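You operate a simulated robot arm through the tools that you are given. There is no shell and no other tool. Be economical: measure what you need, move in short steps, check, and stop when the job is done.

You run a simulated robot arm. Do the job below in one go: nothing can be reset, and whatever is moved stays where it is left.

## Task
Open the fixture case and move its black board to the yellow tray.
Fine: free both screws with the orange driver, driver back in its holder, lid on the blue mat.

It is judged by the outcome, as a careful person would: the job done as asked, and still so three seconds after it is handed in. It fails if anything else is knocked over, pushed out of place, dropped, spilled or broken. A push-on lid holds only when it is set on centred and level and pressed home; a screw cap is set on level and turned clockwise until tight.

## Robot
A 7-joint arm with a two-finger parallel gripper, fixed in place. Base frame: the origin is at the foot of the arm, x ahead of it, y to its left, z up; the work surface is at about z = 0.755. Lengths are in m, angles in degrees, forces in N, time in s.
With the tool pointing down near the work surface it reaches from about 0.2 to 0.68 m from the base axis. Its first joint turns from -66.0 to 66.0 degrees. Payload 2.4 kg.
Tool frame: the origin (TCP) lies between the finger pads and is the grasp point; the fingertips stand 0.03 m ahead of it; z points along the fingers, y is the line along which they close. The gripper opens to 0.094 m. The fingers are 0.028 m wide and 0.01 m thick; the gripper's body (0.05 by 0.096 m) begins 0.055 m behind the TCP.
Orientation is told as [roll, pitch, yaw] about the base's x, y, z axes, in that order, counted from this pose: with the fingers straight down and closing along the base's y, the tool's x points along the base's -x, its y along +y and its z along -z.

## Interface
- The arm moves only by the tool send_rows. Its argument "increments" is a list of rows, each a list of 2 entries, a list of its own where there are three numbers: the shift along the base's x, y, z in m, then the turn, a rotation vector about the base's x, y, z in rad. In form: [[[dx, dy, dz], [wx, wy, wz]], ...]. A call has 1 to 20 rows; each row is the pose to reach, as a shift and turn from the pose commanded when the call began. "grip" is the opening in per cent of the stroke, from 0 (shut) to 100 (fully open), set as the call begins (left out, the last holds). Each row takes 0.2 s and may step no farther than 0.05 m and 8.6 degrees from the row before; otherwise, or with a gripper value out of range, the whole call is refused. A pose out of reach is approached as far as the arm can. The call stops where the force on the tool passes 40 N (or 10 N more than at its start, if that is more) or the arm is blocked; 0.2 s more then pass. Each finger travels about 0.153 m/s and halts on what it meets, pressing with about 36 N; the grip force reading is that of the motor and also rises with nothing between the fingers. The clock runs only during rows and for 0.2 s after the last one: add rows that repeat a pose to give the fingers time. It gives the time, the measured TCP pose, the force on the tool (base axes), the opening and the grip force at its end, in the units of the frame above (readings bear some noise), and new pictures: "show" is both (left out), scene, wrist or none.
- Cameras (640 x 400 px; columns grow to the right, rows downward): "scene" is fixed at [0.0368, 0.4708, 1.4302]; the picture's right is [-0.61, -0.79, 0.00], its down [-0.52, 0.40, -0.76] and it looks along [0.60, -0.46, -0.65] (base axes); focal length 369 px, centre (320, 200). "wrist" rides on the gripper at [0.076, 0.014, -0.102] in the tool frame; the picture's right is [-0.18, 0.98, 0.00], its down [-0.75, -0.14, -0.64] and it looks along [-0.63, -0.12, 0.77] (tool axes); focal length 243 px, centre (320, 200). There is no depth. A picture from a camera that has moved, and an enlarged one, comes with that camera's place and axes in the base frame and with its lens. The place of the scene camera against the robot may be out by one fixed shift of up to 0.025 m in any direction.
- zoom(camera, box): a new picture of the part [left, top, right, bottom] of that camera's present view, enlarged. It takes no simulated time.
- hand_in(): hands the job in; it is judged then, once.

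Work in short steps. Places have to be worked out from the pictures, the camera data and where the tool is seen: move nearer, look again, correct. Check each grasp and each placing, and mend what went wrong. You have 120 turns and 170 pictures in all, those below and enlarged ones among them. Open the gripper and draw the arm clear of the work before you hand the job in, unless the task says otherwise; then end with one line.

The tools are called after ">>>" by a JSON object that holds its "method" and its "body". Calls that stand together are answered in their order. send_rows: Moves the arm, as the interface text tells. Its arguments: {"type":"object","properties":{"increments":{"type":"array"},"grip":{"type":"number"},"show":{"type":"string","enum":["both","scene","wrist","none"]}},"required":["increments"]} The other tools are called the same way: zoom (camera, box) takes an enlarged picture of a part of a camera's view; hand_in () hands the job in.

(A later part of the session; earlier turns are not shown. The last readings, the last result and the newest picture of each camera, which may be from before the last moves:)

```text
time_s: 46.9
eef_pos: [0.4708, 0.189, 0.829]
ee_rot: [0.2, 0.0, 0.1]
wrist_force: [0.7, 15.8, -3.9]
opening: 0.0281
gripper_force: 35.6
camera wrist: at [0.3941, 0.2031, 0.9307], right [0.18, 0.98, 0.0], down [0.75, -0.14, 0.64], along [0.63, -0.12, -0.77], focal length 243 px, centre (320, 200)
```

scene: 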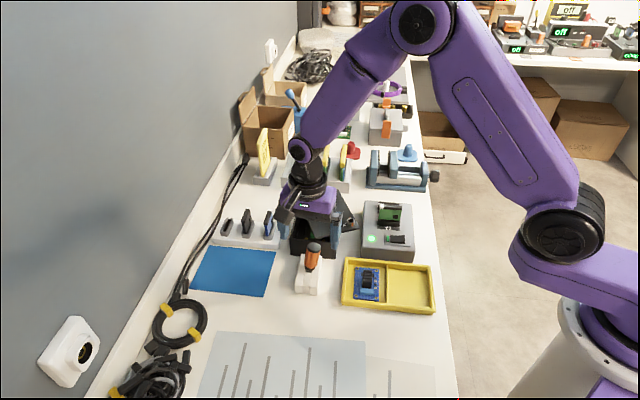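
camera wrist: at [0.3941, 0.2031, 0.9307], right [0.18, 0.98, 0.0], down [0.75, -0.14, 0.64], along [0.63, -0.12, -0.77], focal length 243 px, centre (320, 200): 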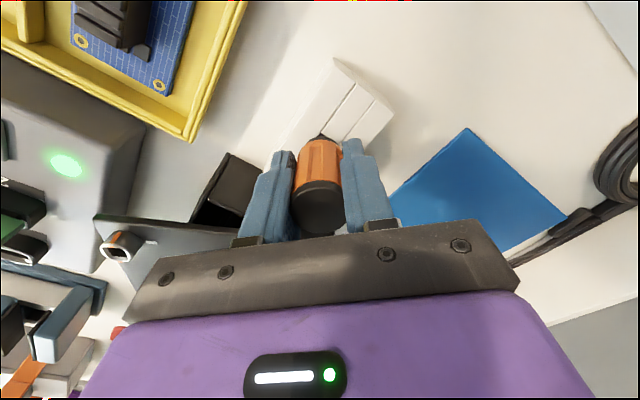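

It's gripped and upright, with the bit pressing the hole wall (+15.8 N in y). I'll move +y to relieve that, then push down to seat.

>>> {"method": "send_rows", "body": {"increments": [[[0, 0.003, 0], [0, 0, 0]], [[0, 0.006, 0], [0, 0, 0]], [[0, 0.006, -0.002], [0, 0, 0]], [[0, 0.006, -0.004], [0, 0, 0]], [[0, 0.006, -0.006], [0, 0, 0]]], "grip": 0, "show": "wrist"}}

>>> {"method": "zoom", "body": {"camera": "scene", "box": [280, 230, 340, 300]}}

```text
time_s: 48.0
eef_pos: [0.472, 0.1917, 0.8252]
ee_rot: [-0.1, -0.1, -0.2]
wrist_force: [-2.6, -2.8, 11.0]
opening: 0.0284
gripper_force: 36.2
stopped in row 5: the force on the tool passed its limit (the readings are from after the stop); the commanded pose is now the measured one
camera wrist: at [0.3956, 0.2067, 0.9282], right [0.19, 0.98, 0.0], down [0.75, -0.14, 0.64], along [0.63, -0.12, -0.77], focal length 243 px, centre (320, 200)
```

wrist: 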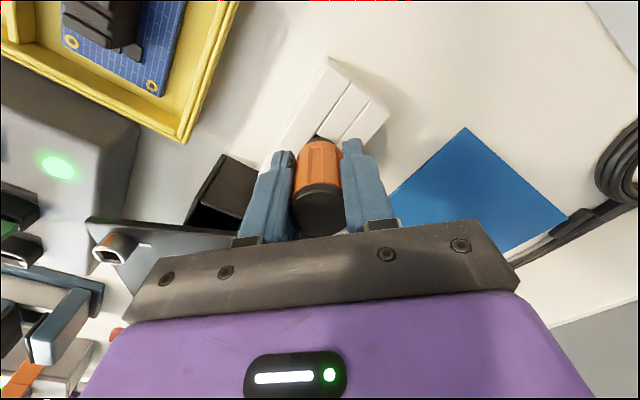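

```text
5.71 times, centred on (310, 265) of scene
camera zoom: at [0.0365, 0.4707, 1.4303], right [-0.61, -0.79, 0.0], down [-0.52, 0.4, -0.76], along [0.6, -0.46, -0.65], focal length 2110 px, centre (377, -171)
```

zoom: 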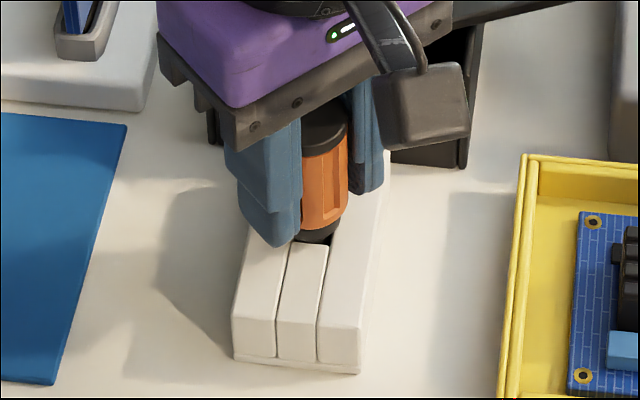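

The ring is back at its original level, so the driver is seated and upright. I'll release and raise.

>>> {"method": "send_rows", "body": {"increments": [[[0, 0, 0.001], [0, 0, 0]], [[0, 0, 0.001], [0, 0, 0]], [[0, 0, 0.02], [0, 0, 0]], [[0, 0, 0.05], [0, 0, 0]], [[0, 0, 0.09], [0, 0, 0]], [[0, 0, 0.12], [0, 0, 0]], [[0, 0, 0.12], [0, 0, 0]]], "grip": 100, "show": "both"}}

>>> {"method": "zoom", "body": {"camera": "scene", "box": [280, 190, 380, 300]}}

```text
time_s: 49.6
eef_pos: [0.4719, 0.1922, 0.9455]
ee_rot: [0.0, -0.1, -0.2]
wrist_force: [0.9, 0.3, -0.1]
opening: 0.094
gripper_force: 0.1
camera wrist: at [0.3952, 0.207, 1.0484], right [0.19, 0.98, 0.0], down [0.75, -0.14, 0.64], along [0.63, -0.12, -0.77], focal length 243 px, centre (320, 200)
```

scene: 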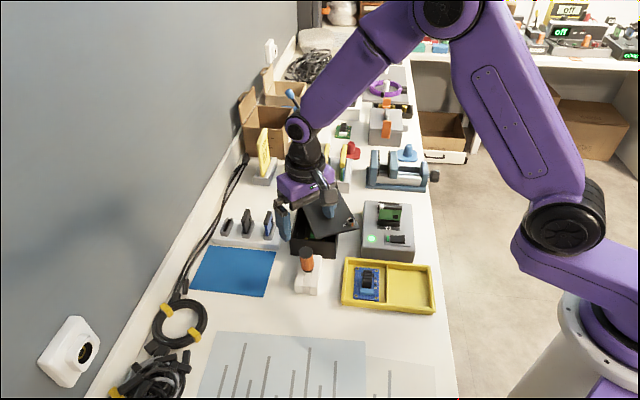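
wrist: 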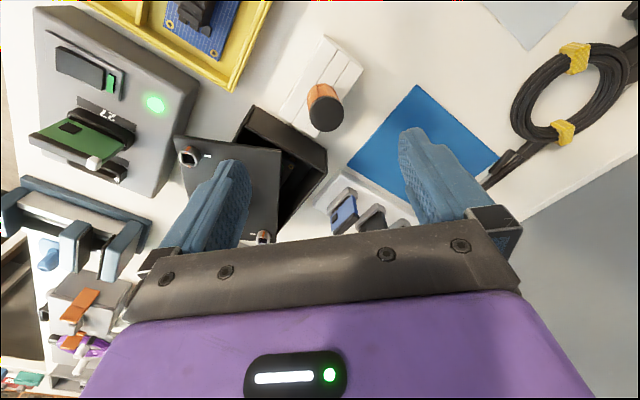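

```text
3.64 times, centred on (330, 245) of scene
camera zoom: at [0.0368, 0.4708, 1.4302], right [-0.61, -0.79, 0.0], down [-0.52, 0.4, -0.76], along [0.6, -0.46, -0.65], focal length 1343 px, centre (284, 36)
```

zoom: 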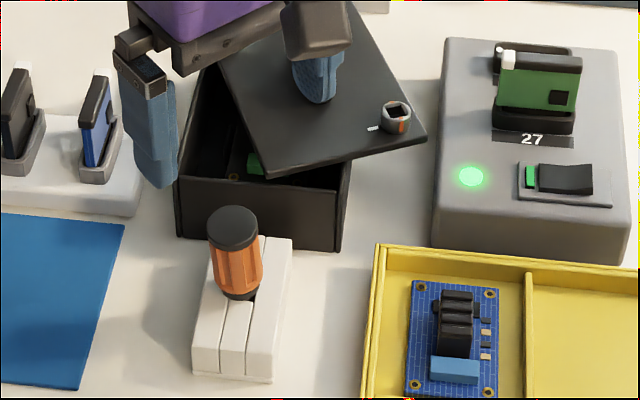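

The driver is back in its holder. The lid now lies at heading ≈ -20°, with its handle near (0.566,0.063). I'll hover over it at yaw -20°.

>>> {"method": "send_rows", "body": {"increments": [[[0.019, -0.026, 0], [0, 0, -0.07]], [[0.038, -0.052, 0], [0, 0, -0.14]], [[0.057, -0.078, 0], [0, 0, -0.21]], [[0.076, -0.104, 0], [0, 0, -0.28]], [[0.094, -0.129, 0], [0, 0, -0.349]], [[0.094, -0.129, -0.015], [0, 0, -0.349]]], "show": "both"}}

>>> {"method": "zoom", "body": {"camera": "wrist", "box": [220, 60, 420, 230]}}

>>> {"method": "zoom", "body": {"camera": "scene", "box": [270, 170, 370, 270]}}

```text
time_s: 51.0
eef_pos: [0.5673, 0.0649, 0.9299]
ee_rot: [0.0, -0.2, -20.3]
wrist_force: [0.1, 0.1, -0.1]
opening: 0.0938
gripper_force: 0.0
camera wrist: at [0.4998, 0.1034, 1.032], right [0.51, 0.86, 0.0], down [0.66, -0.39, 0.64], along [0.55, -0.33, -0.77], focal length 243 px, centre (320, 200)
```

scene: 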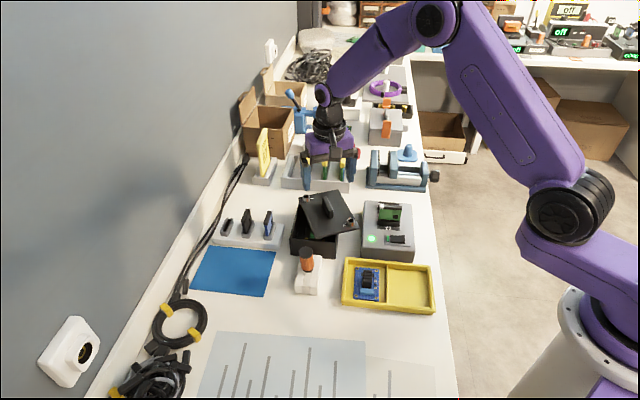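
wrist: 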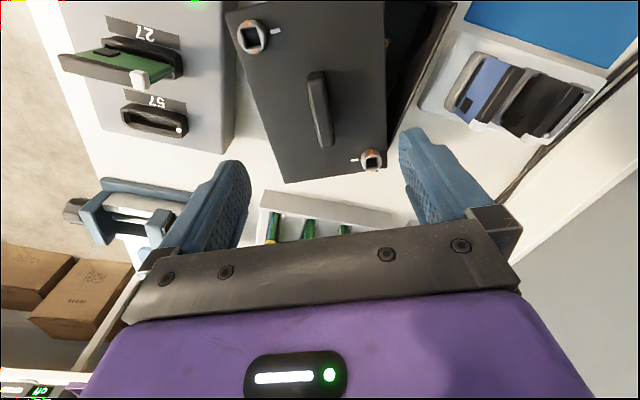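

```text
2.35 times, centred on (320, 145) of wrist
camera zoom: at [0.4998, 0.1034, 1.032], right [0.51, 0.86, 0.0], down [0.66, -0.39, 0.64], along [0.55, -0.33, -0.77], focal length 571 px, centre (320, 329)
```

zoom: 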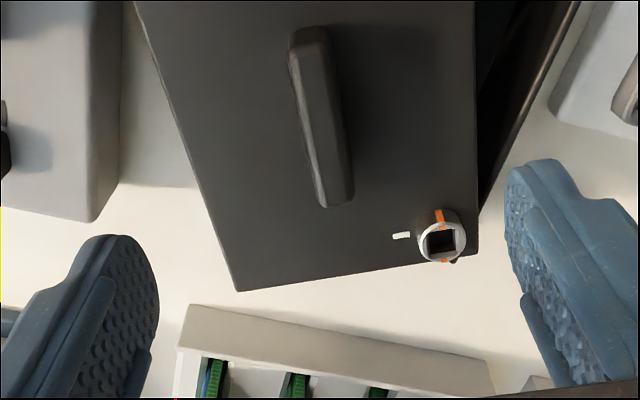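

```text
4.00 times, centred on (320, 220) of scene
camera zoom: at [0.0368, 0.4708, 1.4302], right [-0.61, -0.79, 0.0], down [-0.52, 0.4, -0.76], along [0.6, -0.46, -0.65], focal length 1477 px, centre (320, 120)
```

zoom: 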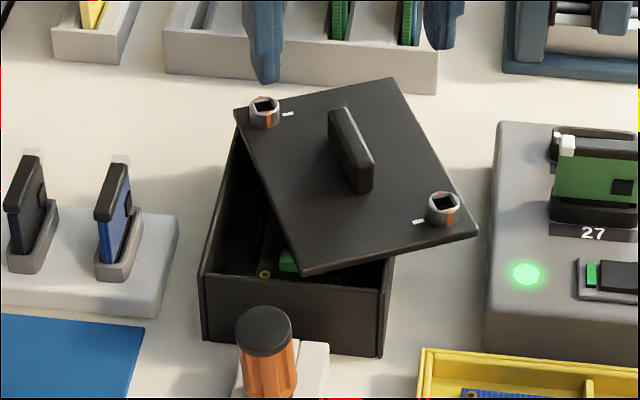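

The handle top is at about (0.560,0.069,0.84), heading -18.5°, ~12 mm thick. I'll narrow the fingers to 50% and descend to z≈0.858.

>>> {"method": "send_rows", "body": {"increments": [[[-0.007, 0.004, -0.02], [0, 0, 0.03]], [[-0.007, 0.004, -0.045], [0, 0, 0.03]], [[-0.007, 0.004, -0.065], [0, 0, 0.03]], [[-0.007, 0.004, -0.072], [0, 0, 0.03]]], "grip": 50, "show": "wrist"}}

>>> {"method": "zoom", "body": {"camera": "scene", "box": [290, 170, 370, 250]}}

```text
time_s: 52.0
eef_pos: [0.5601, 0.0678, 0.8582]
ee_rot: [0.0, -0.1, -18.5]
wrist_force: [0.0, -0.1, -0.8]
opening: 0.047
gripper_force: 0.1
camera wrist: at [0.4911, 0.1055, 0.9605], right [0.49, 0.87, 0.0], down [0.67, -0.37, 0.64], along [0.56, -0.31, -0.77], focal length 243 px, centre (320, 200)
```

wrist: 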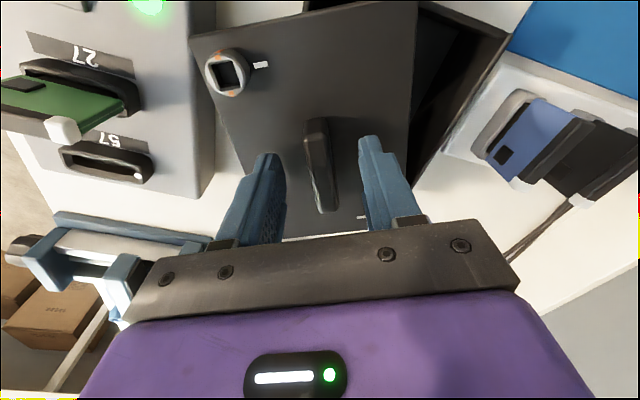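

```text
5.00 times, centred on (330, 210) of scene
camera zoom: at [0.0368, 0.4708, 1.4302], right [-0.61, -0.79, 0.0], down [-0.52, 0.4, -0.76], along [0.6, -0.46, -0.65], focal length 1847 px, centre (270, 150)
```

zoom: 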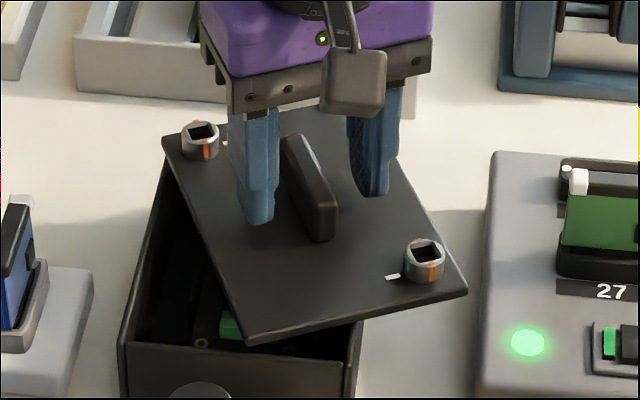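

The fingers straddle the handle well. I'll lower 9 mm and close.

>>> {"method": "send_rows", "body": {"increments": [[[0, 0.001, -0.005], [0, 0, 0]], [[0, 0.001, -0.009], [0, 0, 0]]], "show": "none"}}

>>> {"method": "send_rows", "body": {"increments": [[[0, 0, 0], [0, 0, 0]], [[0, 0, 0], [0, 0, 0]], [[0, 0, 0], [0, 0, 0]]], "grip": 0, "show": "wrist"}}

>>> {"method": "zoom", "body": {"camera": "scene", "box": [290, 170, 370, 250]}}

```text
time_s: 52.6
eef_pos: [0.56, 0.0693, 0.8512]
ee_rot: [0.0, -0.2, -18.5]
wrist_force: [-11.3, -0.5, 36.4]
opening: 0.0471
gripper_force: 0.0
```

```text
time_s: 53.4
eef_pos: [0.5616, 0.0694, 0.852]
ee_rot: [0.2, -0.7, -18.4]
wrist_force: [8.7, 6.6, 33.1]
opening: 0.0135
gripper_force: 35.5
camera wrist: at [0.4927, 0.1069, 0.9539], right [0.49, 0.87, 0.01], down [0.66, -0.37, 0.65], along [0.57, -0.31, -0.76], focal length 243 px, centre (320, 200)
```

wrist: 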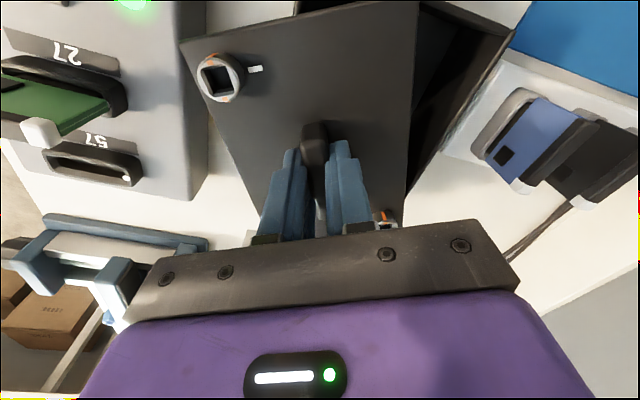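

```text
5.00 times, centred on (330, 210) of scene
camera zoom: at [0.0363, 0.4709, 1.4302], right [-0.61, -0.79, 0.0], down [-0.52, 0.4, -0.76], along [0.6, -0.46, -0.65], focal length 1847 px, centre (270, 150)
```

zoom: 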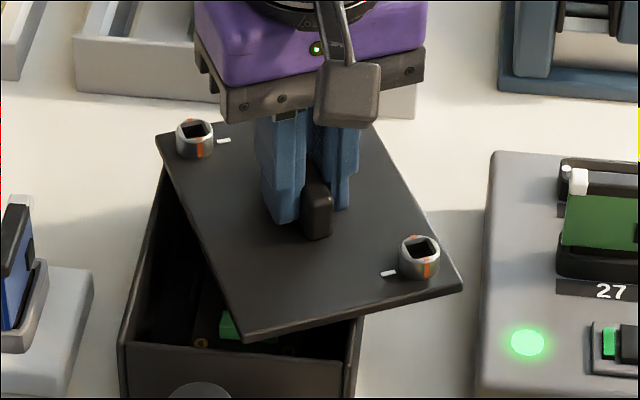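

The handle is gripped (13.5 mm) with the fingertips on the lid. I'll lift slowly.

>>> {"method": "send_rows", "body": {"increments": [[[0, 0, 0.006], [0, 0, 0]], [[0, 0, 0.016], [0, 0, 0]], [[0, 0, 0.04], [0, 0, 0]], [[0, 0, 0.07], [0, 0, 0]], [[0, 0, 0.07], [0, 0, 0]]], "show": "both"}}

>>> {"method": "zoom", "body": {"camera": "scene", "box": [260, 150, 380, 270]}}

```text
time_s: 54.6
eef_pos: [0.5589, 0.0678, 0.9194]
ee_rot: [0.1, 0.0, -18.5]
wrist_force: [0.5, -0.5, -0.5]
opening: 0.0132
gripper_force: 36.3
camera wrist: at [0.4912, 0.106, 1.0217], right [0.49, 0.87, 0.0], down [0.67, -0.37, 0.64], along [0.56, -0.31, -0.77], focal length 243 px, centre (320, 200)
```

scene: 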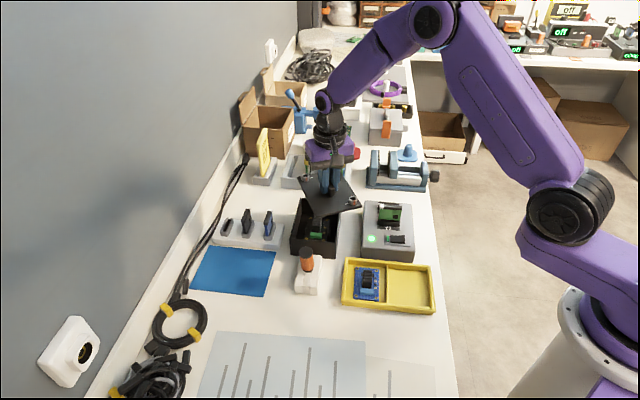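
wrist: 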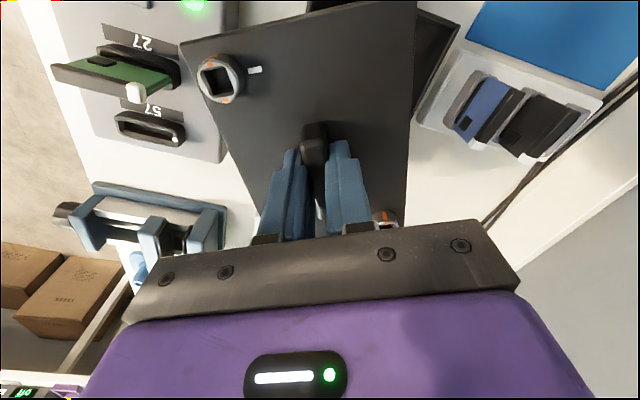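

```text
3.33 times, centred on (320, 210) of scene
camera zoom: at [0.0368, 0.4708, 1.4302], right [-0.61, -0.79, 0.0], down [-0.52, 0.4, -0.76], along [0.6, -0.46, -0.65], focal length 1231 px, centre (320, 167)
```

zoom: 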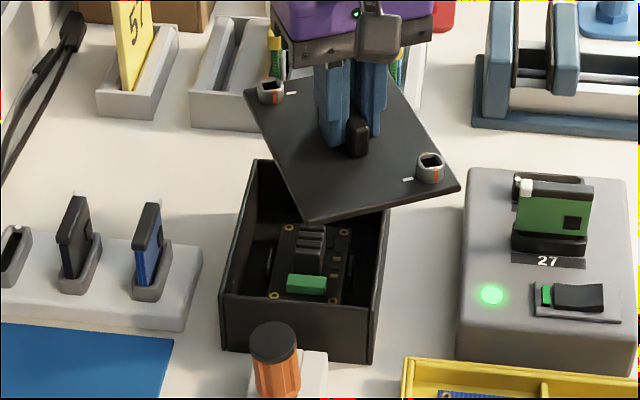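

The lid is up and the black board is visible inside. From two views the mat centre is (0.595,0.313) with its long axis at ≈44.5°. I'll carry the lid over at height, rotating its long side onto the mat's.

>>> {"method": "send_rows", "body": {"increments": [[[0, 0, 0.03], [0, 0, 0]], [[0.003, 0.024, 0.04], [0, 0, 0.11]], [[0.006, 0.048, 0.04], [0, 0, 0.22]], [[0.009, 0.072, 0.04], [0, 0, 0.33]], [[0.012, 0.097, 0.04], [0, 0, 0.44]], [[0.015, 0.121, 0.04], [0, 0, 0.55]], [[0.018, 0.146, 0.04], [0, 0, 0.66]], [[0.021, 0.17, 0.04], [0, 0, 0.77]], [[0.024, 0.194, 0.04], [0, 0, 0.88]], [[0.028, 0.218, 0.04], [0, 0, 0.99]], [[0.032, 0.2427, 0.04], [0, 0, 1.098]], [[0.032, 0.2427, 0.04], [0, 0, 1.098]]], "show": "both"}}

>>> {"method": "zoom", "body": {"camera": "scene", "box": [180, 170, 340, 310]}}

```text
time_s: 57.2
eef_pos: [0.5913, 0.3103, 0.9594]
ee_rot: [0.0, 0.0, 44.4]
wrist_force: [-0.1, 1.1, -0.1]
opening: 0.0131
gripper_force: 36.0
camera wrist: at [0.5267, 0.2678, 1.0618], right [-0.56, 0.83, 0.0], down [0.64, 0.43, 0.64], along [0.53, 0.36, -0.77], focal length 243 px, centre (320, 200)
```

scene: 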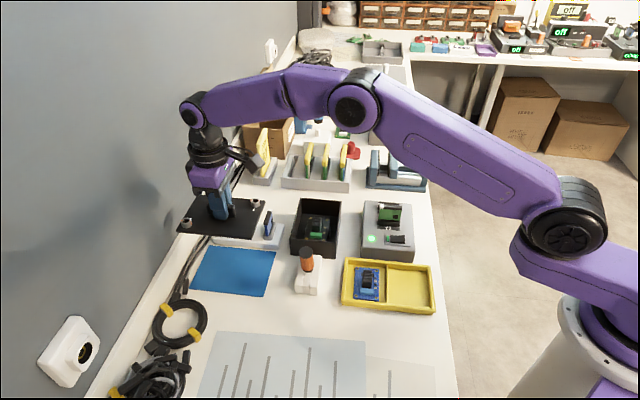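
wrist: 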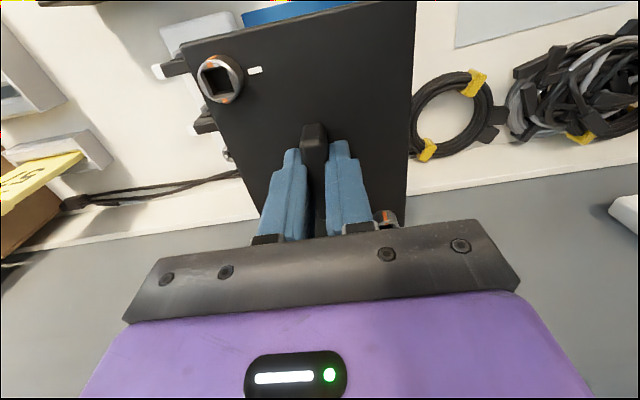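

```text
2.86 times, centred on (260, 240) of scene
camera zoom: at [0.0368, 0.4708, 1.4302], right [-0.61, -0.79, 0.0], down [-0.52, 0.4, -0.76], along [0.6, -0.46, -0.65], focal length 1055 px, centre (491, 86)
```

zoom: 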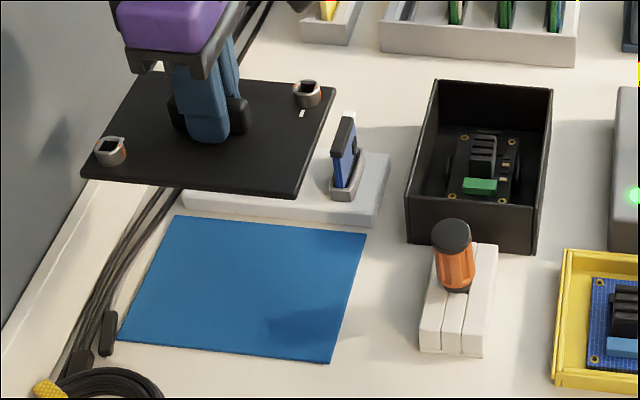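

The clearance to the card block looks fine (~2 cm). I'll lower to TCP 0.815 and check alignment.

>>> {"method": "send_rows", "body": {"increments": [[[0, 0, -0.04], [0, 0, 0]], [[0, 0, -0.08], [0, 0, 0]], [[0, 0, -0.115], [0, 0, 0]], [[0, 0, -0.135], [0, 0, 0]], [[0, 0, -0.145], [0, 0, 0]]], "show": "none"}}

>>> {"method": "zoom", "body": {"camera": "scene", "box": [180, 190, 300, 310]}}

>>> {"method": "zoom", "body": {"camera": "wrist", "box": [100, 0, 500, 250]}}

```text
time_s: 58.4
eef_pos: [0.5928, 0.3112, 0.8135]
ee_rot: [0.0, -0.1, 44.4]
wrist_force: [-0.2, 0.9, -1.1]
opening: 0.0134
gripper_force: 36.1
```

```text
3.33 times, centred on (240, 250) of scene
camera zoom: at [0.0368, 0.4708, 1.4302], right [-0.61, -0.79, 0.0], down [-0.52, 0.4, -0.76], along [0.6, -0.46, -0.65], focal length 1231 px, centre (587, 33)
```

zoom: 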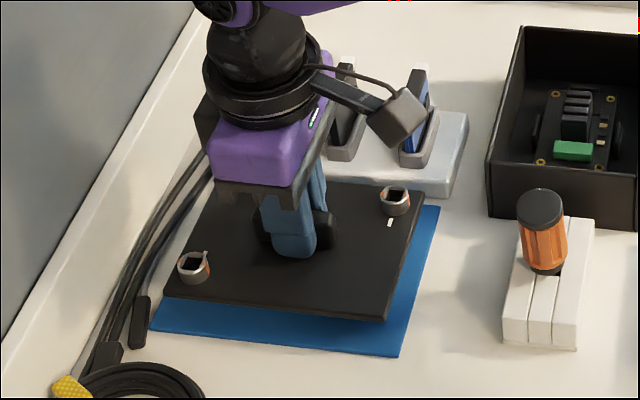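

```text
1.60 times, centred on (300, 125) of wrist
camera zoom: at [0.5266, 0.2682, 0.9162], right [-0.56, 0.83, 0.0], down [0.64, 0.43, 0.64], along [0.53, 0.36, -0.77], focal length 388 px, centre (352, 320)
```

zoom: 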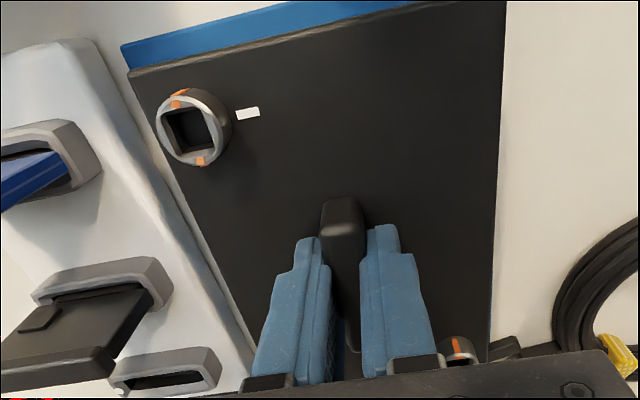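

The lid lies within the mat outline with about 7–10 mm margin all round. I'll lower gently to contact.

>>> {"method": "send_rows", "body": {"increments": [[[0, 0, -0.006], [0, 0, 0]], [[0, 0, -0.011], [0, 0, 0]], [[0, 0, -0.015], [0, 0, 0]], [[0, 0, -0.018], [0, 0, 0]]], "show": "none"}}

>>> {"method": "zoom", "body": {"camera": "scene", "box": [180, 190, 300, 310]}}

```text
time_s: 59.4
eef_pos: [0.592, 0.3113, 0.7975]
ee_rot: [-0.1, -0.1, 44.5]
wrist_force: [-8.7, -3.5, 12.5]
opening: 0.0134
gripper_force: 36.0
```

```text
3.33 times, centred on (240, 250) of scene
camera zoom: at [0.0363, 0.4706, 1.4303], right [-0.61, -0.79, 0.0], down [-0.52, 0.4, -0.76], along [0.6, -0.46, -0.65], focal length 1231 px, centre (587, 33)
```

zoom: 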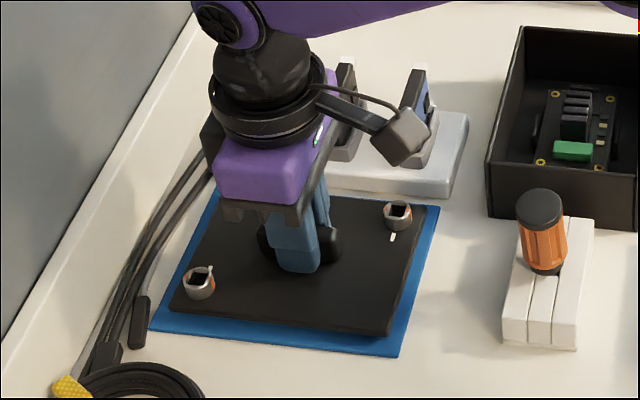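

Contact is made and the lid lies within the mat. I'll release.

>>> {"method": "send_rows", "body": {"increments": [[[0, 0, 0.001], [0, 0, 0]], [[0, 0, 0.001], [0, 0, 0]], [[0, 0, 0.02], [0, 0, 0]], [[0, 0, 0.06], [0, 0, 0]], [[0, 0, 0.1], [0, 0, 0]], [[0, 0, 0.14], [0, 0, 0]]], "grip": 40, "show": "scene"}}

>>> {"method": "zoom", "body": {"camera": "scene", "box": [180, 190, 300, 310]}}

>>> {"method": "zoom", "body": {"camera": "scene", "box": [280, 190, 450, 320]}}

```text
time_s: 60.8
eef_pos: [0.5921, 0.3101, 0.9359]
ee_rot: [0.1, 0.0, 44.4]
wrist_force: [-0.8, 0.0, -0.2]
opening: 0.038
gripper_force: 0.1
```

scene: 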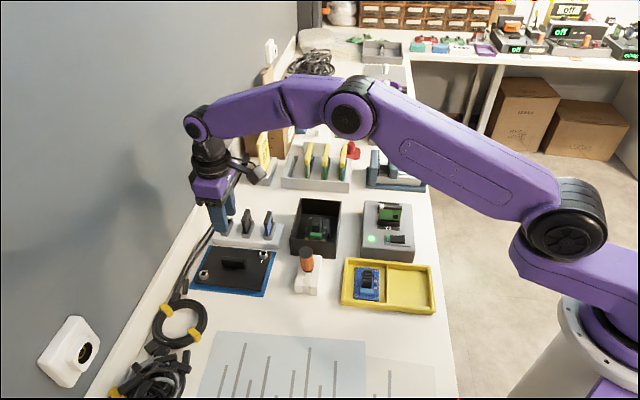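

```text
3.33 times, centred on (240, 250) of scene
camera zoom: at [0.0368, 0.4708, 1.4302], right [-0.61, -0.79, 0.0], down [-0.52, 0.4, -0.76], along [0.6, -0.46, -0.65], focal length 1231 px, centre (587, 33)
```

zoom: 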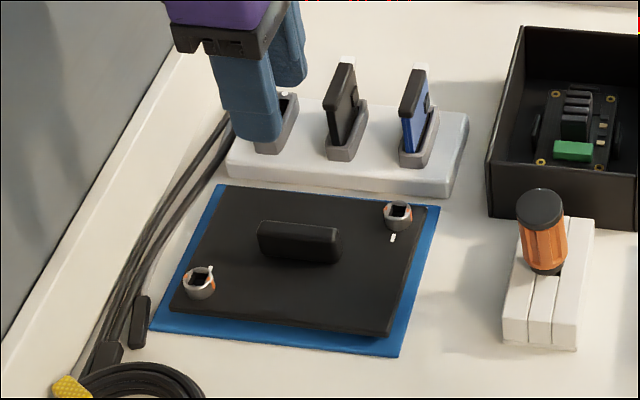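

```text
3.08 times, centred on (365, 255) of scene
camera zoom: at [0.0368, 0.4708, 1.4302], right [-0.61, -0.79, 0.0], down [-0.52, 0.4, -0.76], along [0.6, -0.46, -0.65], focal length 1136 px, centre (182, 31)
```

zoom: 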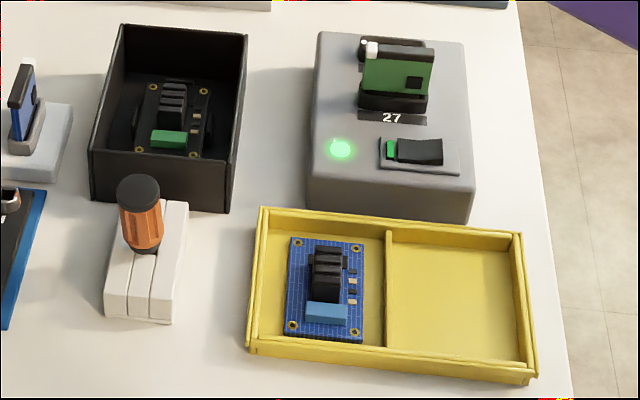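

The lid rests well on the mat. Next is the board: I'll hover over the case at yaw -45° to view it.

>>> {"method": "send_rows", "body": {"increments": [[[0, 0, 0.02], [0, 0, -0.13]], [[-0.002, -0.018, 0.02], [0, 0, -0.26]], [[-0.005, -0.036, 0.02], [0, 0, -0.39]], [[-0.008, -0.055, 0.02], [0, 0, -0.52]], [[-0.011, -0.075, 0.02], [0, 0, -0.65]], [[-0.014, -0.095, 0.02], [0, 0, -0.78]], [[-0.017, -0.115, 0.02], [0, 0, -0.91]], [[-0.02, -0.135, 0.02], [0, 0, -1.04]], [[-0.023, -0.155, 0.02], [0, 0, -1.17]], [[-0.026, -0.175, 0.01], [0, 0, -1.3]], [[-0.03, -0.195, 0], [0, 0, -1.43]], [[-0.035, -0.215, -0.01], [0, 0, -1.56]], [[-0.035, -0.215, -0.01], [0, 0, -1.56]]], "grip": 100, "show": "wrist"}}

>>> {"method": "zoom", "body": {"camera": "wrist", "box": [230, 20, 410, 220]}}

>>> {"method": "zoom", "body": {"camera": "scene", "box": [280, 190, 350, 265]}}

```text
time_s: 63.6
eef_pos: [0.5572, 0.0944, 0.927]
ee_rot: [0.0, -0.1, -45.0]
wrist_force: [-0.5, 0.7, -1.2]
opening: 0.0938
gripper_force: 0.0
camera wrist: at [0.5126, 0.1592, 1.0283], right [0.83, 0.56, 0.0], down [0.43, -0.63, 0.64], along [0.36, -0.53, -0.77], focal length 243 px, centre (320, 200)
```

wrist: 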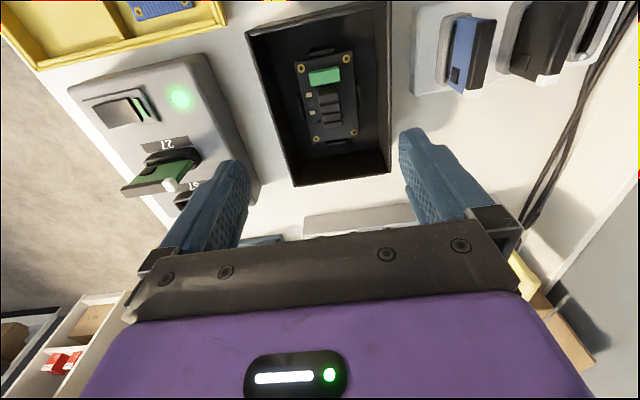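

```text
2.00 times, centred on (320, 120) of wrist
camera zoom: at [0.5126, 0.1592, 1.0283], right [0.83, 0.56, 0.0], down [0.43, -0.63, 0.64], along [0.36, -0.53, -0.77], focal length 485 px, centre (320, 360)
```

zoom: 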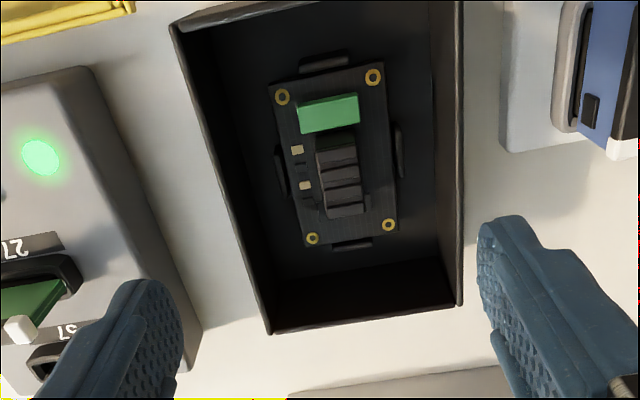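

```text
5.33 times, centred on (315, 228) of scene
camera zoom: at [0.0368, 0.4708, 1.4302], right [-0.61, -0.79, 0.0], down [-0.52, 0.4, -0.76], along [0.6, -0.46, -0.65], focal length 1970 px, centre (347, 53)
```

zoom: 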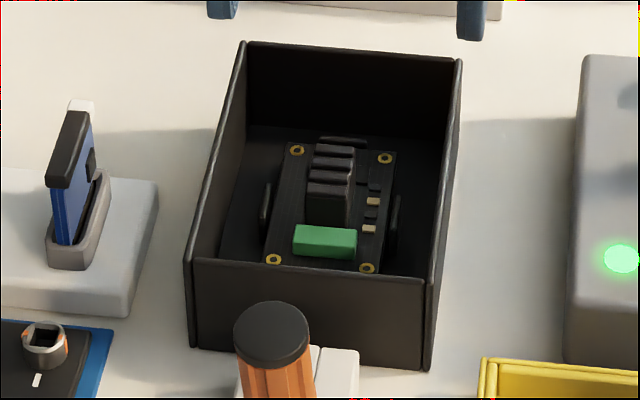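

The board (~80×53 mm) sits between four locating ridges, with a ~20 mm-wide tall black block in the middle that I can grip. I'll position above it at (0.5695,0.095), half-open, and lower to 0.86.

>>> {"method": "send_rows", "body": {"increments": [[[0.006, 0, -0.02], [0, 0, 0]], [[0.012, 0.0005, -0.04], [0, 0, 0]], [[0.012, 0.0005, -0.06], [0, 0, 0]], [[0.012, 0.0005, -0.067], [0, 0, 0]]], "grip": 55, "show": "wrist"}}

>>> {"method": "zoom", "body": {"camera": "scene", "box": [280, 190, 350, 265]}}

>>> {"method": "zoom", "body": {"camera": "wrist", "box": [240, 50, 400, 240]}}

```text
time_s: 64.6
eef_pos: [0.5683, 0.0966, 0.8591]
ee_rot: [0.0, -0.2, -45.0]
wrist_force: [-0.9, 0.3, -0.2]
opening: 0.0516
gripper_force: 0.0
camera wrist: at [0.5242, 0.1602, 0.9613], right [0.83, 0.56, 0.0], down [0.43, -0.63, 0.64], along [0.36, -0.53, -0.77], focal length 243 px, centre (320, 200)
```

wrist: 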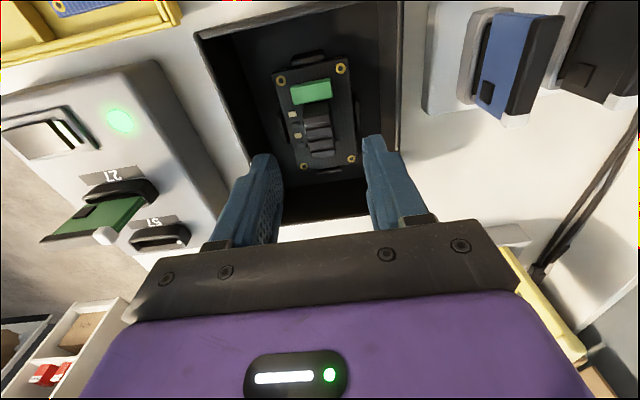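

```text
5.33 times, centred on (315, 228) of scene
camera zoom: at [0.0368, 0.4708, 1.4302], right [-0.61, -0.79, 0.0], down [-0.52, 0.4, -0.76], along [0.6, -0.46, -0.65], focal length 1970 px, centre (347, 53)
```

zoom: 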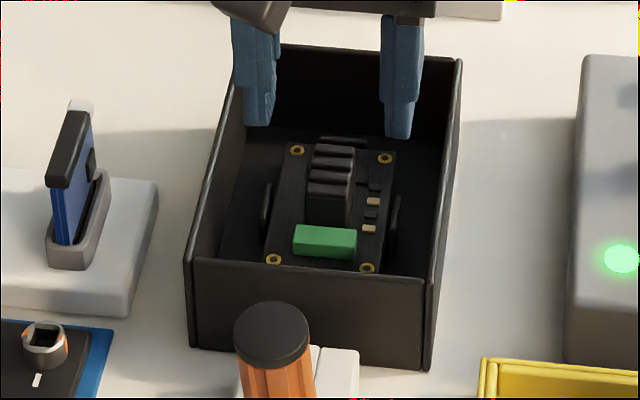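

```text
2.11 times, centred on (320, 145) of wrist
camera zoom: at [0.5242, 0.1602, 0.9613], right [0.83, 0.56, 0.0], down [0.43, -0.63, 0.64], along [0.36, -0.53, -0.77], focal length 511 px, centre (320, 316)
```

zoom: 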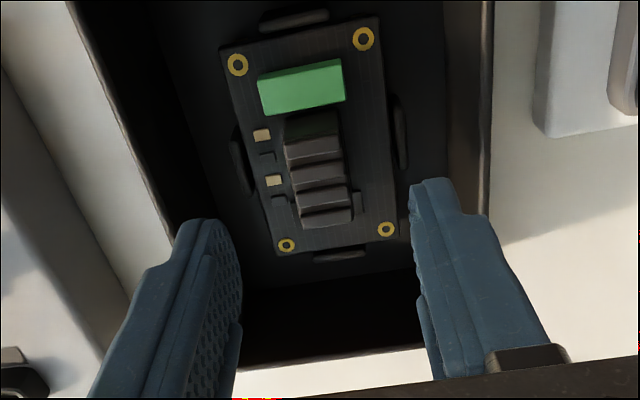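

Everything lines up; the block is only about 1.5 mm off, which I'll correct. Lowering to TCP 0.815.

>>> {"method": "send_rows", "body": {"increments": [[[-0.001, -0.001, -0.02], [0, 0, 0]], [[-0.001, -0.001, -0.035], [0, 0, 0]], [[-0.001, -0.001, -0.045], [0, 0, 0]], [[-0.001, -0.001, -0.045], [0, 0, 0]]], "show": "none"}}

>>> {"method": "zoom", "body": {"camera": "scene", "box": [285, 195, 345, 250]}}

>>> {"method": "zoom", "body": {"camera": "wrist", "box": [240, 50, 400, 240]}}

```text
time_s: 65.6
eef_pos: [0.5676, 0.0946, 0.8149]
ee_rot: [0.1, -0.2, -45.0]
wrist_force: [0.3, -0.5, 1.0]
opening: 0.0519
gripper_force: 0.2
```

```text
7.27 times, centred on (315, 222) of scene
camera zoom: at [0.0368, 0.4708, 1.4302], right [-0.61, -0.79, 0.0], down [-0.52, 0.4, -0.76], along [0.6, -0.46, -0.65], focal length 2686 px, centre (356, 36)
```

zoom: 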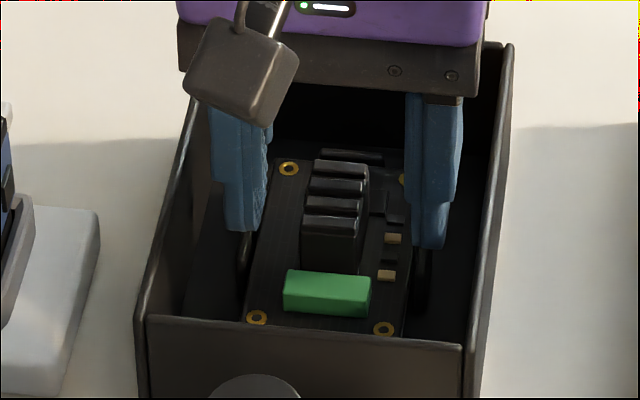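

```text
2.11 times, centred on (320, 145) of wrist
camera zoom: at [0.5234, 0.1591, 0.9168], right [0.83, 0.56, 0.0], down [0.43, -0.63, 0.64], along [0.36, -0.53, -0.77], focal length 511 px, centre (320, 316)
```

zoom: 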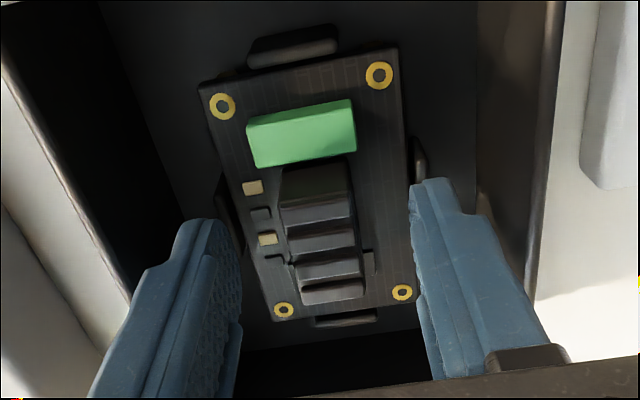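

The fingers flank the block with clearance. I'll lower 8 mm more and watch the force.

>>> {"method": "send_rows", "body": {"increments": [[[0, 0, -0.004], [0, 0, 0]], [[0, 0, -0.008], [0, 0, 0]]], "show": "none"}}

>>> {"method": "zoom", "body": {"camera": "scene", "box": [285, 195, 345, 250]}}

```text
time_s: 66.2
eef_pos: [0.5687, 0.0964, 0.8064]
ee_rot: [0.2, 0.0, -45.0]
wrist_force: [-0.1, -0.3, -0.1]
opening: 0.0519
gripper_force: 0.1
```

```text
7.27 times, centred on (315, 222) of scene
camera zoom: at [0.0368, 0.4708, 1.4302], right [-0.61, -0.79, 0.0], down [-0.52, 0.4, -0.76], along [0.6, -0.46, -0.65], focal length 2686 px, centre (356, 36)
```

zoom: 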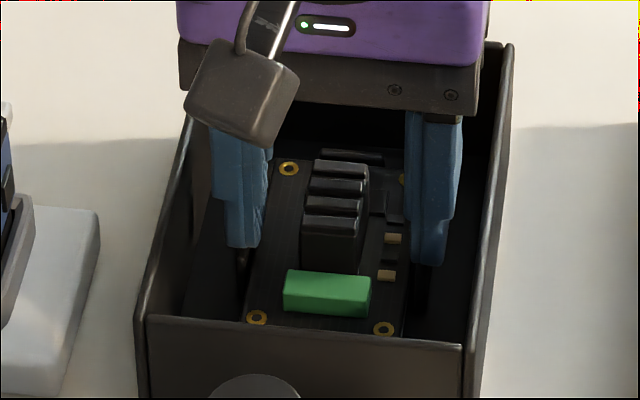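

The tips are near the lower part of the block, so I'll close.

>>> {"method": "send_rows", "body": {"increments": [[[0, 0, 0], [0, 0, 0]], [[0, 0, 0], [0, 0, 0]], [[0, 0, 0], [0, 0, 0]]], "grip": 0, "show": "none"}}

>>> {"method": "zoom", "body": {"camera": "scene", "box": [285, 195, 345, 250]}}

>>> {"method": "zoom", "body": {"camera": "wrist", "box": [240, 50, 400, 240]}}

```text
time_s: 67.0
eef_pos: [0.5676, 0.0954, 0.807]
ee_rot: [0.0, -0.1, -45.1]
wrist_force: [-0.3, 0.0, -0.1]
opening: 0.0192
gripper_force: 35.9
```

```text
7.27 times, centred on (315, 222) of scene
camera zoom: at [0.0368, 0.4708, 1.4302], right [-0.61, -0.79, 0.0], down [-0.52, 0.4, -0.76], along [0.6, -0.46, -0.65], focal length 2686 px, centre (356, 36)
```

zoom: 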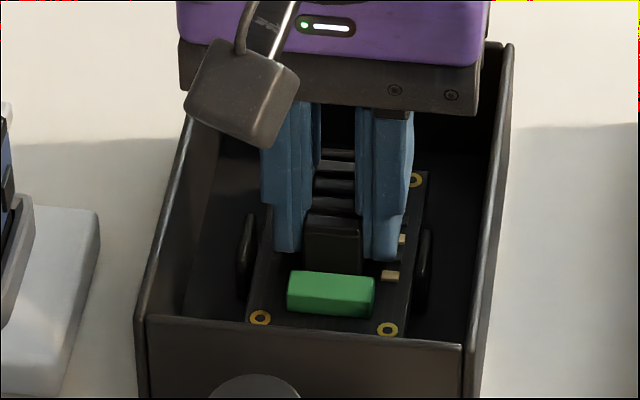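

```text
2.11 times, centred on (320, 145) of wrist
camera zoom: at [0.5232, 0.1592, 0.909], right [0.83, 0.56, 0.0], down [0.43, -0.63, 0.64], along [0.36, -0.53, -0.77], focal length 511 px, centre (320, 316)
```

zoom: 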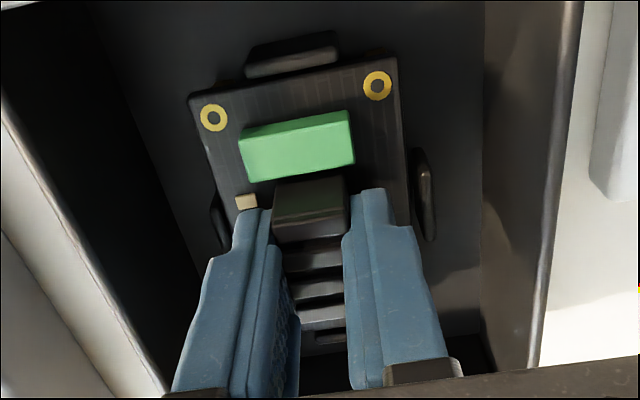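

Gripped the block at 19 mm. I'll lift slowly and check that the board comes up level.

>>> {"method": "send_rows", "body": {"increments": [[[0, 0, 0.005], [0, 0, 0]], [[0, 0, 0.012], [0, 0, 0]], [[0, 0, 0.025], [0, 0, 0]], [[0, 0, 0.05], [0, 0, 0]], [[0, 0, 0.08], [0, 0, 0]], [[0, 0, 0.11], [0, 0, 0]], [[0, 0, 0.11], [0, 0, 0]]], "show": "both"}}

>>> {"method": "zoom", "body": {"camera": "scene", "box": [270, 160, 370, 260]}}

>>> {"method": "zoom", "body": {"camera": "wrist", "box": [240, 50, 400, 240]}}

```text
time_s: 68.6
eef_pos: [0.567, 0.096, 0.9162]
ee_rot: [0.0, 0.2, -45.0]
wrist_force: [-0.1, 0.1, -1.1]
opening: 0.0191
gripper_force: 35.5
camera wrist: at [0.5226, 0.1601, 1.0183], right [0.83, 0.56, 0.0], down [0.43, -0.63, 0.64], along [0.36, -0.53, -0.77], focal length 243 px, centre (320, 200)
```

scene: 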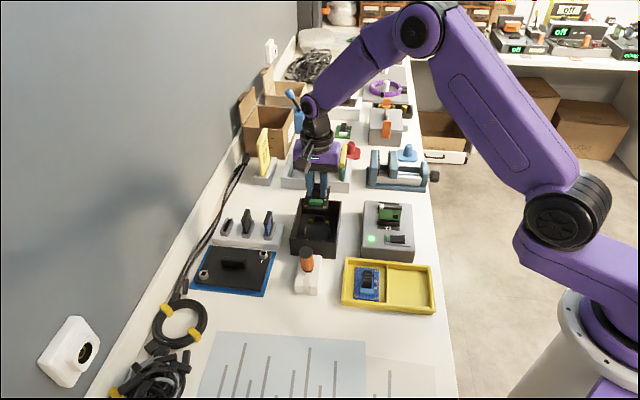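
wrist: 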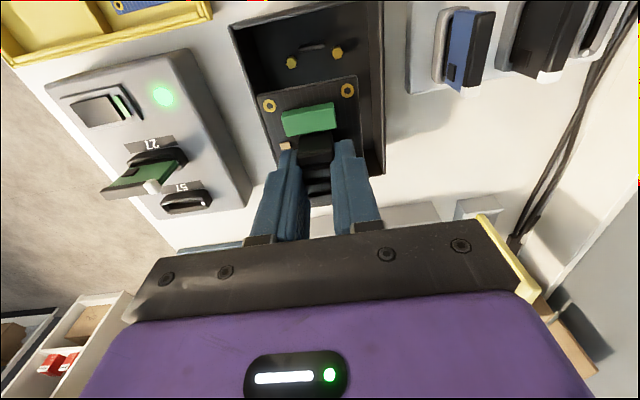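

```text
4.00 times, centred on (320, 210) of scene
camera zoom: at [0.0368, 0.4708, 1.4302], right [-0.61, -0.79, 0.0], down [-0.52, 0.4, -0.76], along [0.6, -0.46, -0.65], focal length 1477 px, centre (320, 160)
```

zoom: 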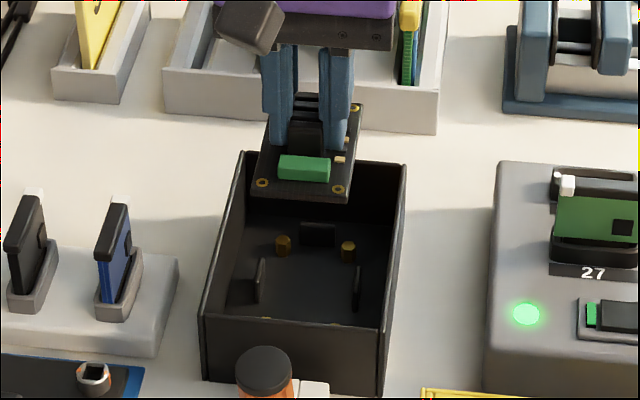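

```text
2.11 times, centred on (320, 145) of wrist
camera zoom: at [0.5226, 0.1601, 1.0183], right [0.83, 0.56, 0.0], down [0.43, -0.63, 0.64], along [0.36, -0.53, -0.77], focal length 511 px, centre (320, 316)
```

zoom: 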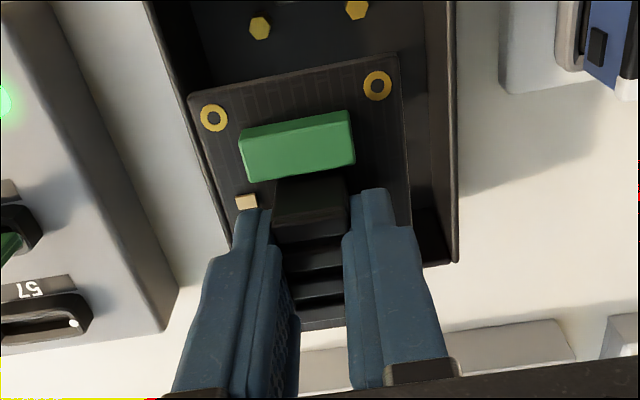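

The board is up and level, roughly centred on the TCP. The empty compartment centre is ≈(0.314,0.039). I'll carry it there at height without rotating.

>>> {"method": "send_rows", "body": {"increments": [[[0, 0, 0.04], [0, 0, 0]], [[-0.03, -0.007, 0.055], [0, 0, 0]], [[-0.07, -0.016, 0.055], [0, 0, 0]], [[-0.11, -0.025, 0.055], [0, 0, 0]], [[-0.15, -0.034, 0.055], [0, 0, 0]], [[-0.19, -0.043, 0.055], [0, 0, 0]], [[-0.225, -0.051, 0.05], [0, 0, 0]], [[-0.253, -0.057, 0.03], [0, 0, 0]], [[-0.253, -0.057, 0.0], [0, 0, 0]], [[-0.253, -0.057, 0.0], [0, 0, 0]]], "show": "both"}}

>>> {"method": "zoom", "body": {"camera": "scene", "box": [330, 230, 450, 330]}}

```text
time_s: 70.8
eef_pos: [0.3151, 0.0392, 0.9165]
ee_rot: [0.1, 0.0, -44.9]
wrist_force: [0.4, -0.5, -0.4]
opening: 0.0191
gripper_force: 35.8
camera wrist: at [0.2696, 0.1028, 1.0184], right [0.82, 0.57, 0.0], down [0.43, -0.63, 0.64], along [0.36, -0.53, -0.77], focal length 243 px, centre (320, 200)
```

scene: 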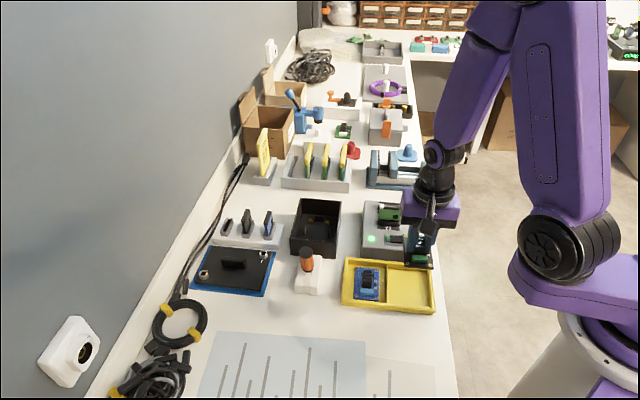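
wrist: 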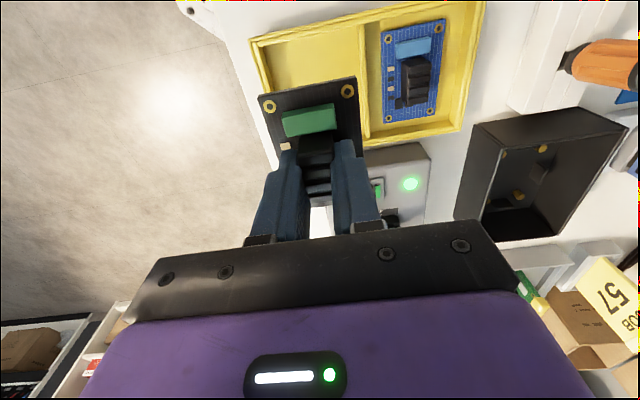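

```text
4.00 times, centred on (390, 280) of scene
camera zoom: at [0.0368, 0.4708, 1.4302], right [-0.61, -0.79, 0.0], down [-0.52, 0.4, -0.76], along [0.6, -0.46, -0.65], focal length 1477 px, centre (40, -120)
```

zoom: 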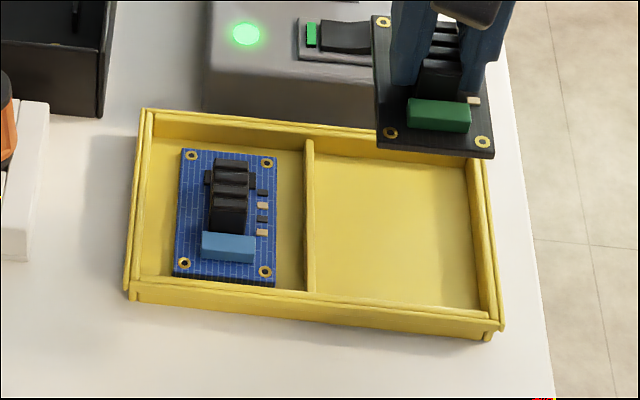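

The compartment centre refines to about (0.312,0.0415), so I'll shift back slightly and lower to just above the tray rim to verify.

>>> {"method": "send_rows", "body": {"increments": [[[-0.003, 0.0025, -0.03], [0, 0, -0.03]], [[-0.003, 0.0025, -0.06], [0, 0, -0.03]], [[-0.003, 0.0025, -0.083], [0, 0, -0.03]], [[-0.003, 0.0025, -0.083], [0, 0, -0.03]]], "show": "wrist"}}

>>> {"method": "zoom", "body": {"camera": "scene", "box": [350, 240, 450, 330]}}

>>> {"method": "zoom", "body": {"camera": "wrist", "box": [220, 0, 420, 200]}}

```text
time_s: 71.8
eef_pos: [0.3121, 0.0407, 0.8339]
ee_rot: [0.1, -0.1, -46.7]
wrist_force: [-0.6, -0.3, -0.1]
opening: 0.0188
gripper_force: 35.8
camera wrist: at [0.269, 0.1068, 0.9364], right [0.84, 0.54, 0.0], down [0.41, -0.65, 0.64], along [0.35, -0.54, -0.77], focal length 243 px, centre (320, 200)
```

wrist: 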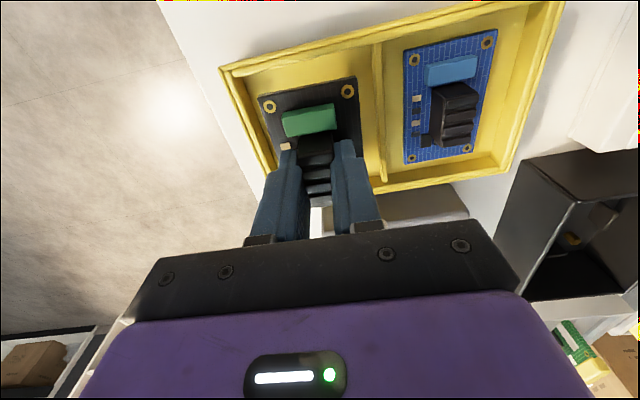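

```text
4.44 times, centred on (400, 285) of scene
camera zoom: at [0.0368, 0.4708, 1.4302], right [-0.61, -0.79, 0.0], down [-0.52, 0.4, -0.76], along [0.6, -0.46, -0.65], focal length 1641 px, centre (-36, -178)
```

zoom: 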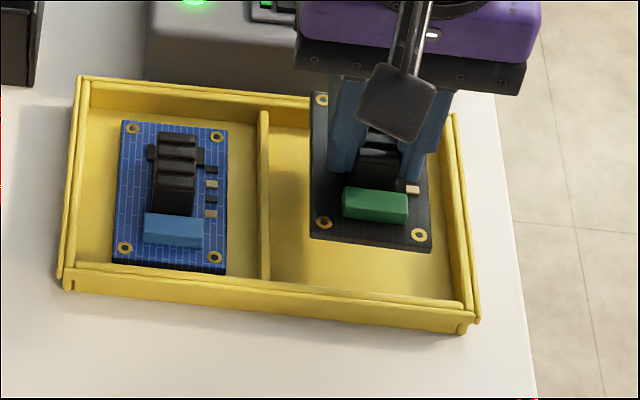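

```text
2.00 times, centred on (320, 100) of wrist
camera zoom: at [0.269, 0.1068, 0.9364], right [0.84, 0.54, 0.0], down [0.41, -0.65, 0.64], along [0.35, -0.54, -0.77], focal length 485 px, centre (320, 400)
```

zoom: 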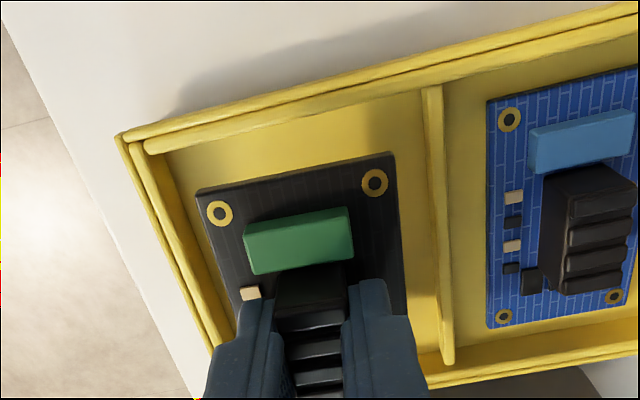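

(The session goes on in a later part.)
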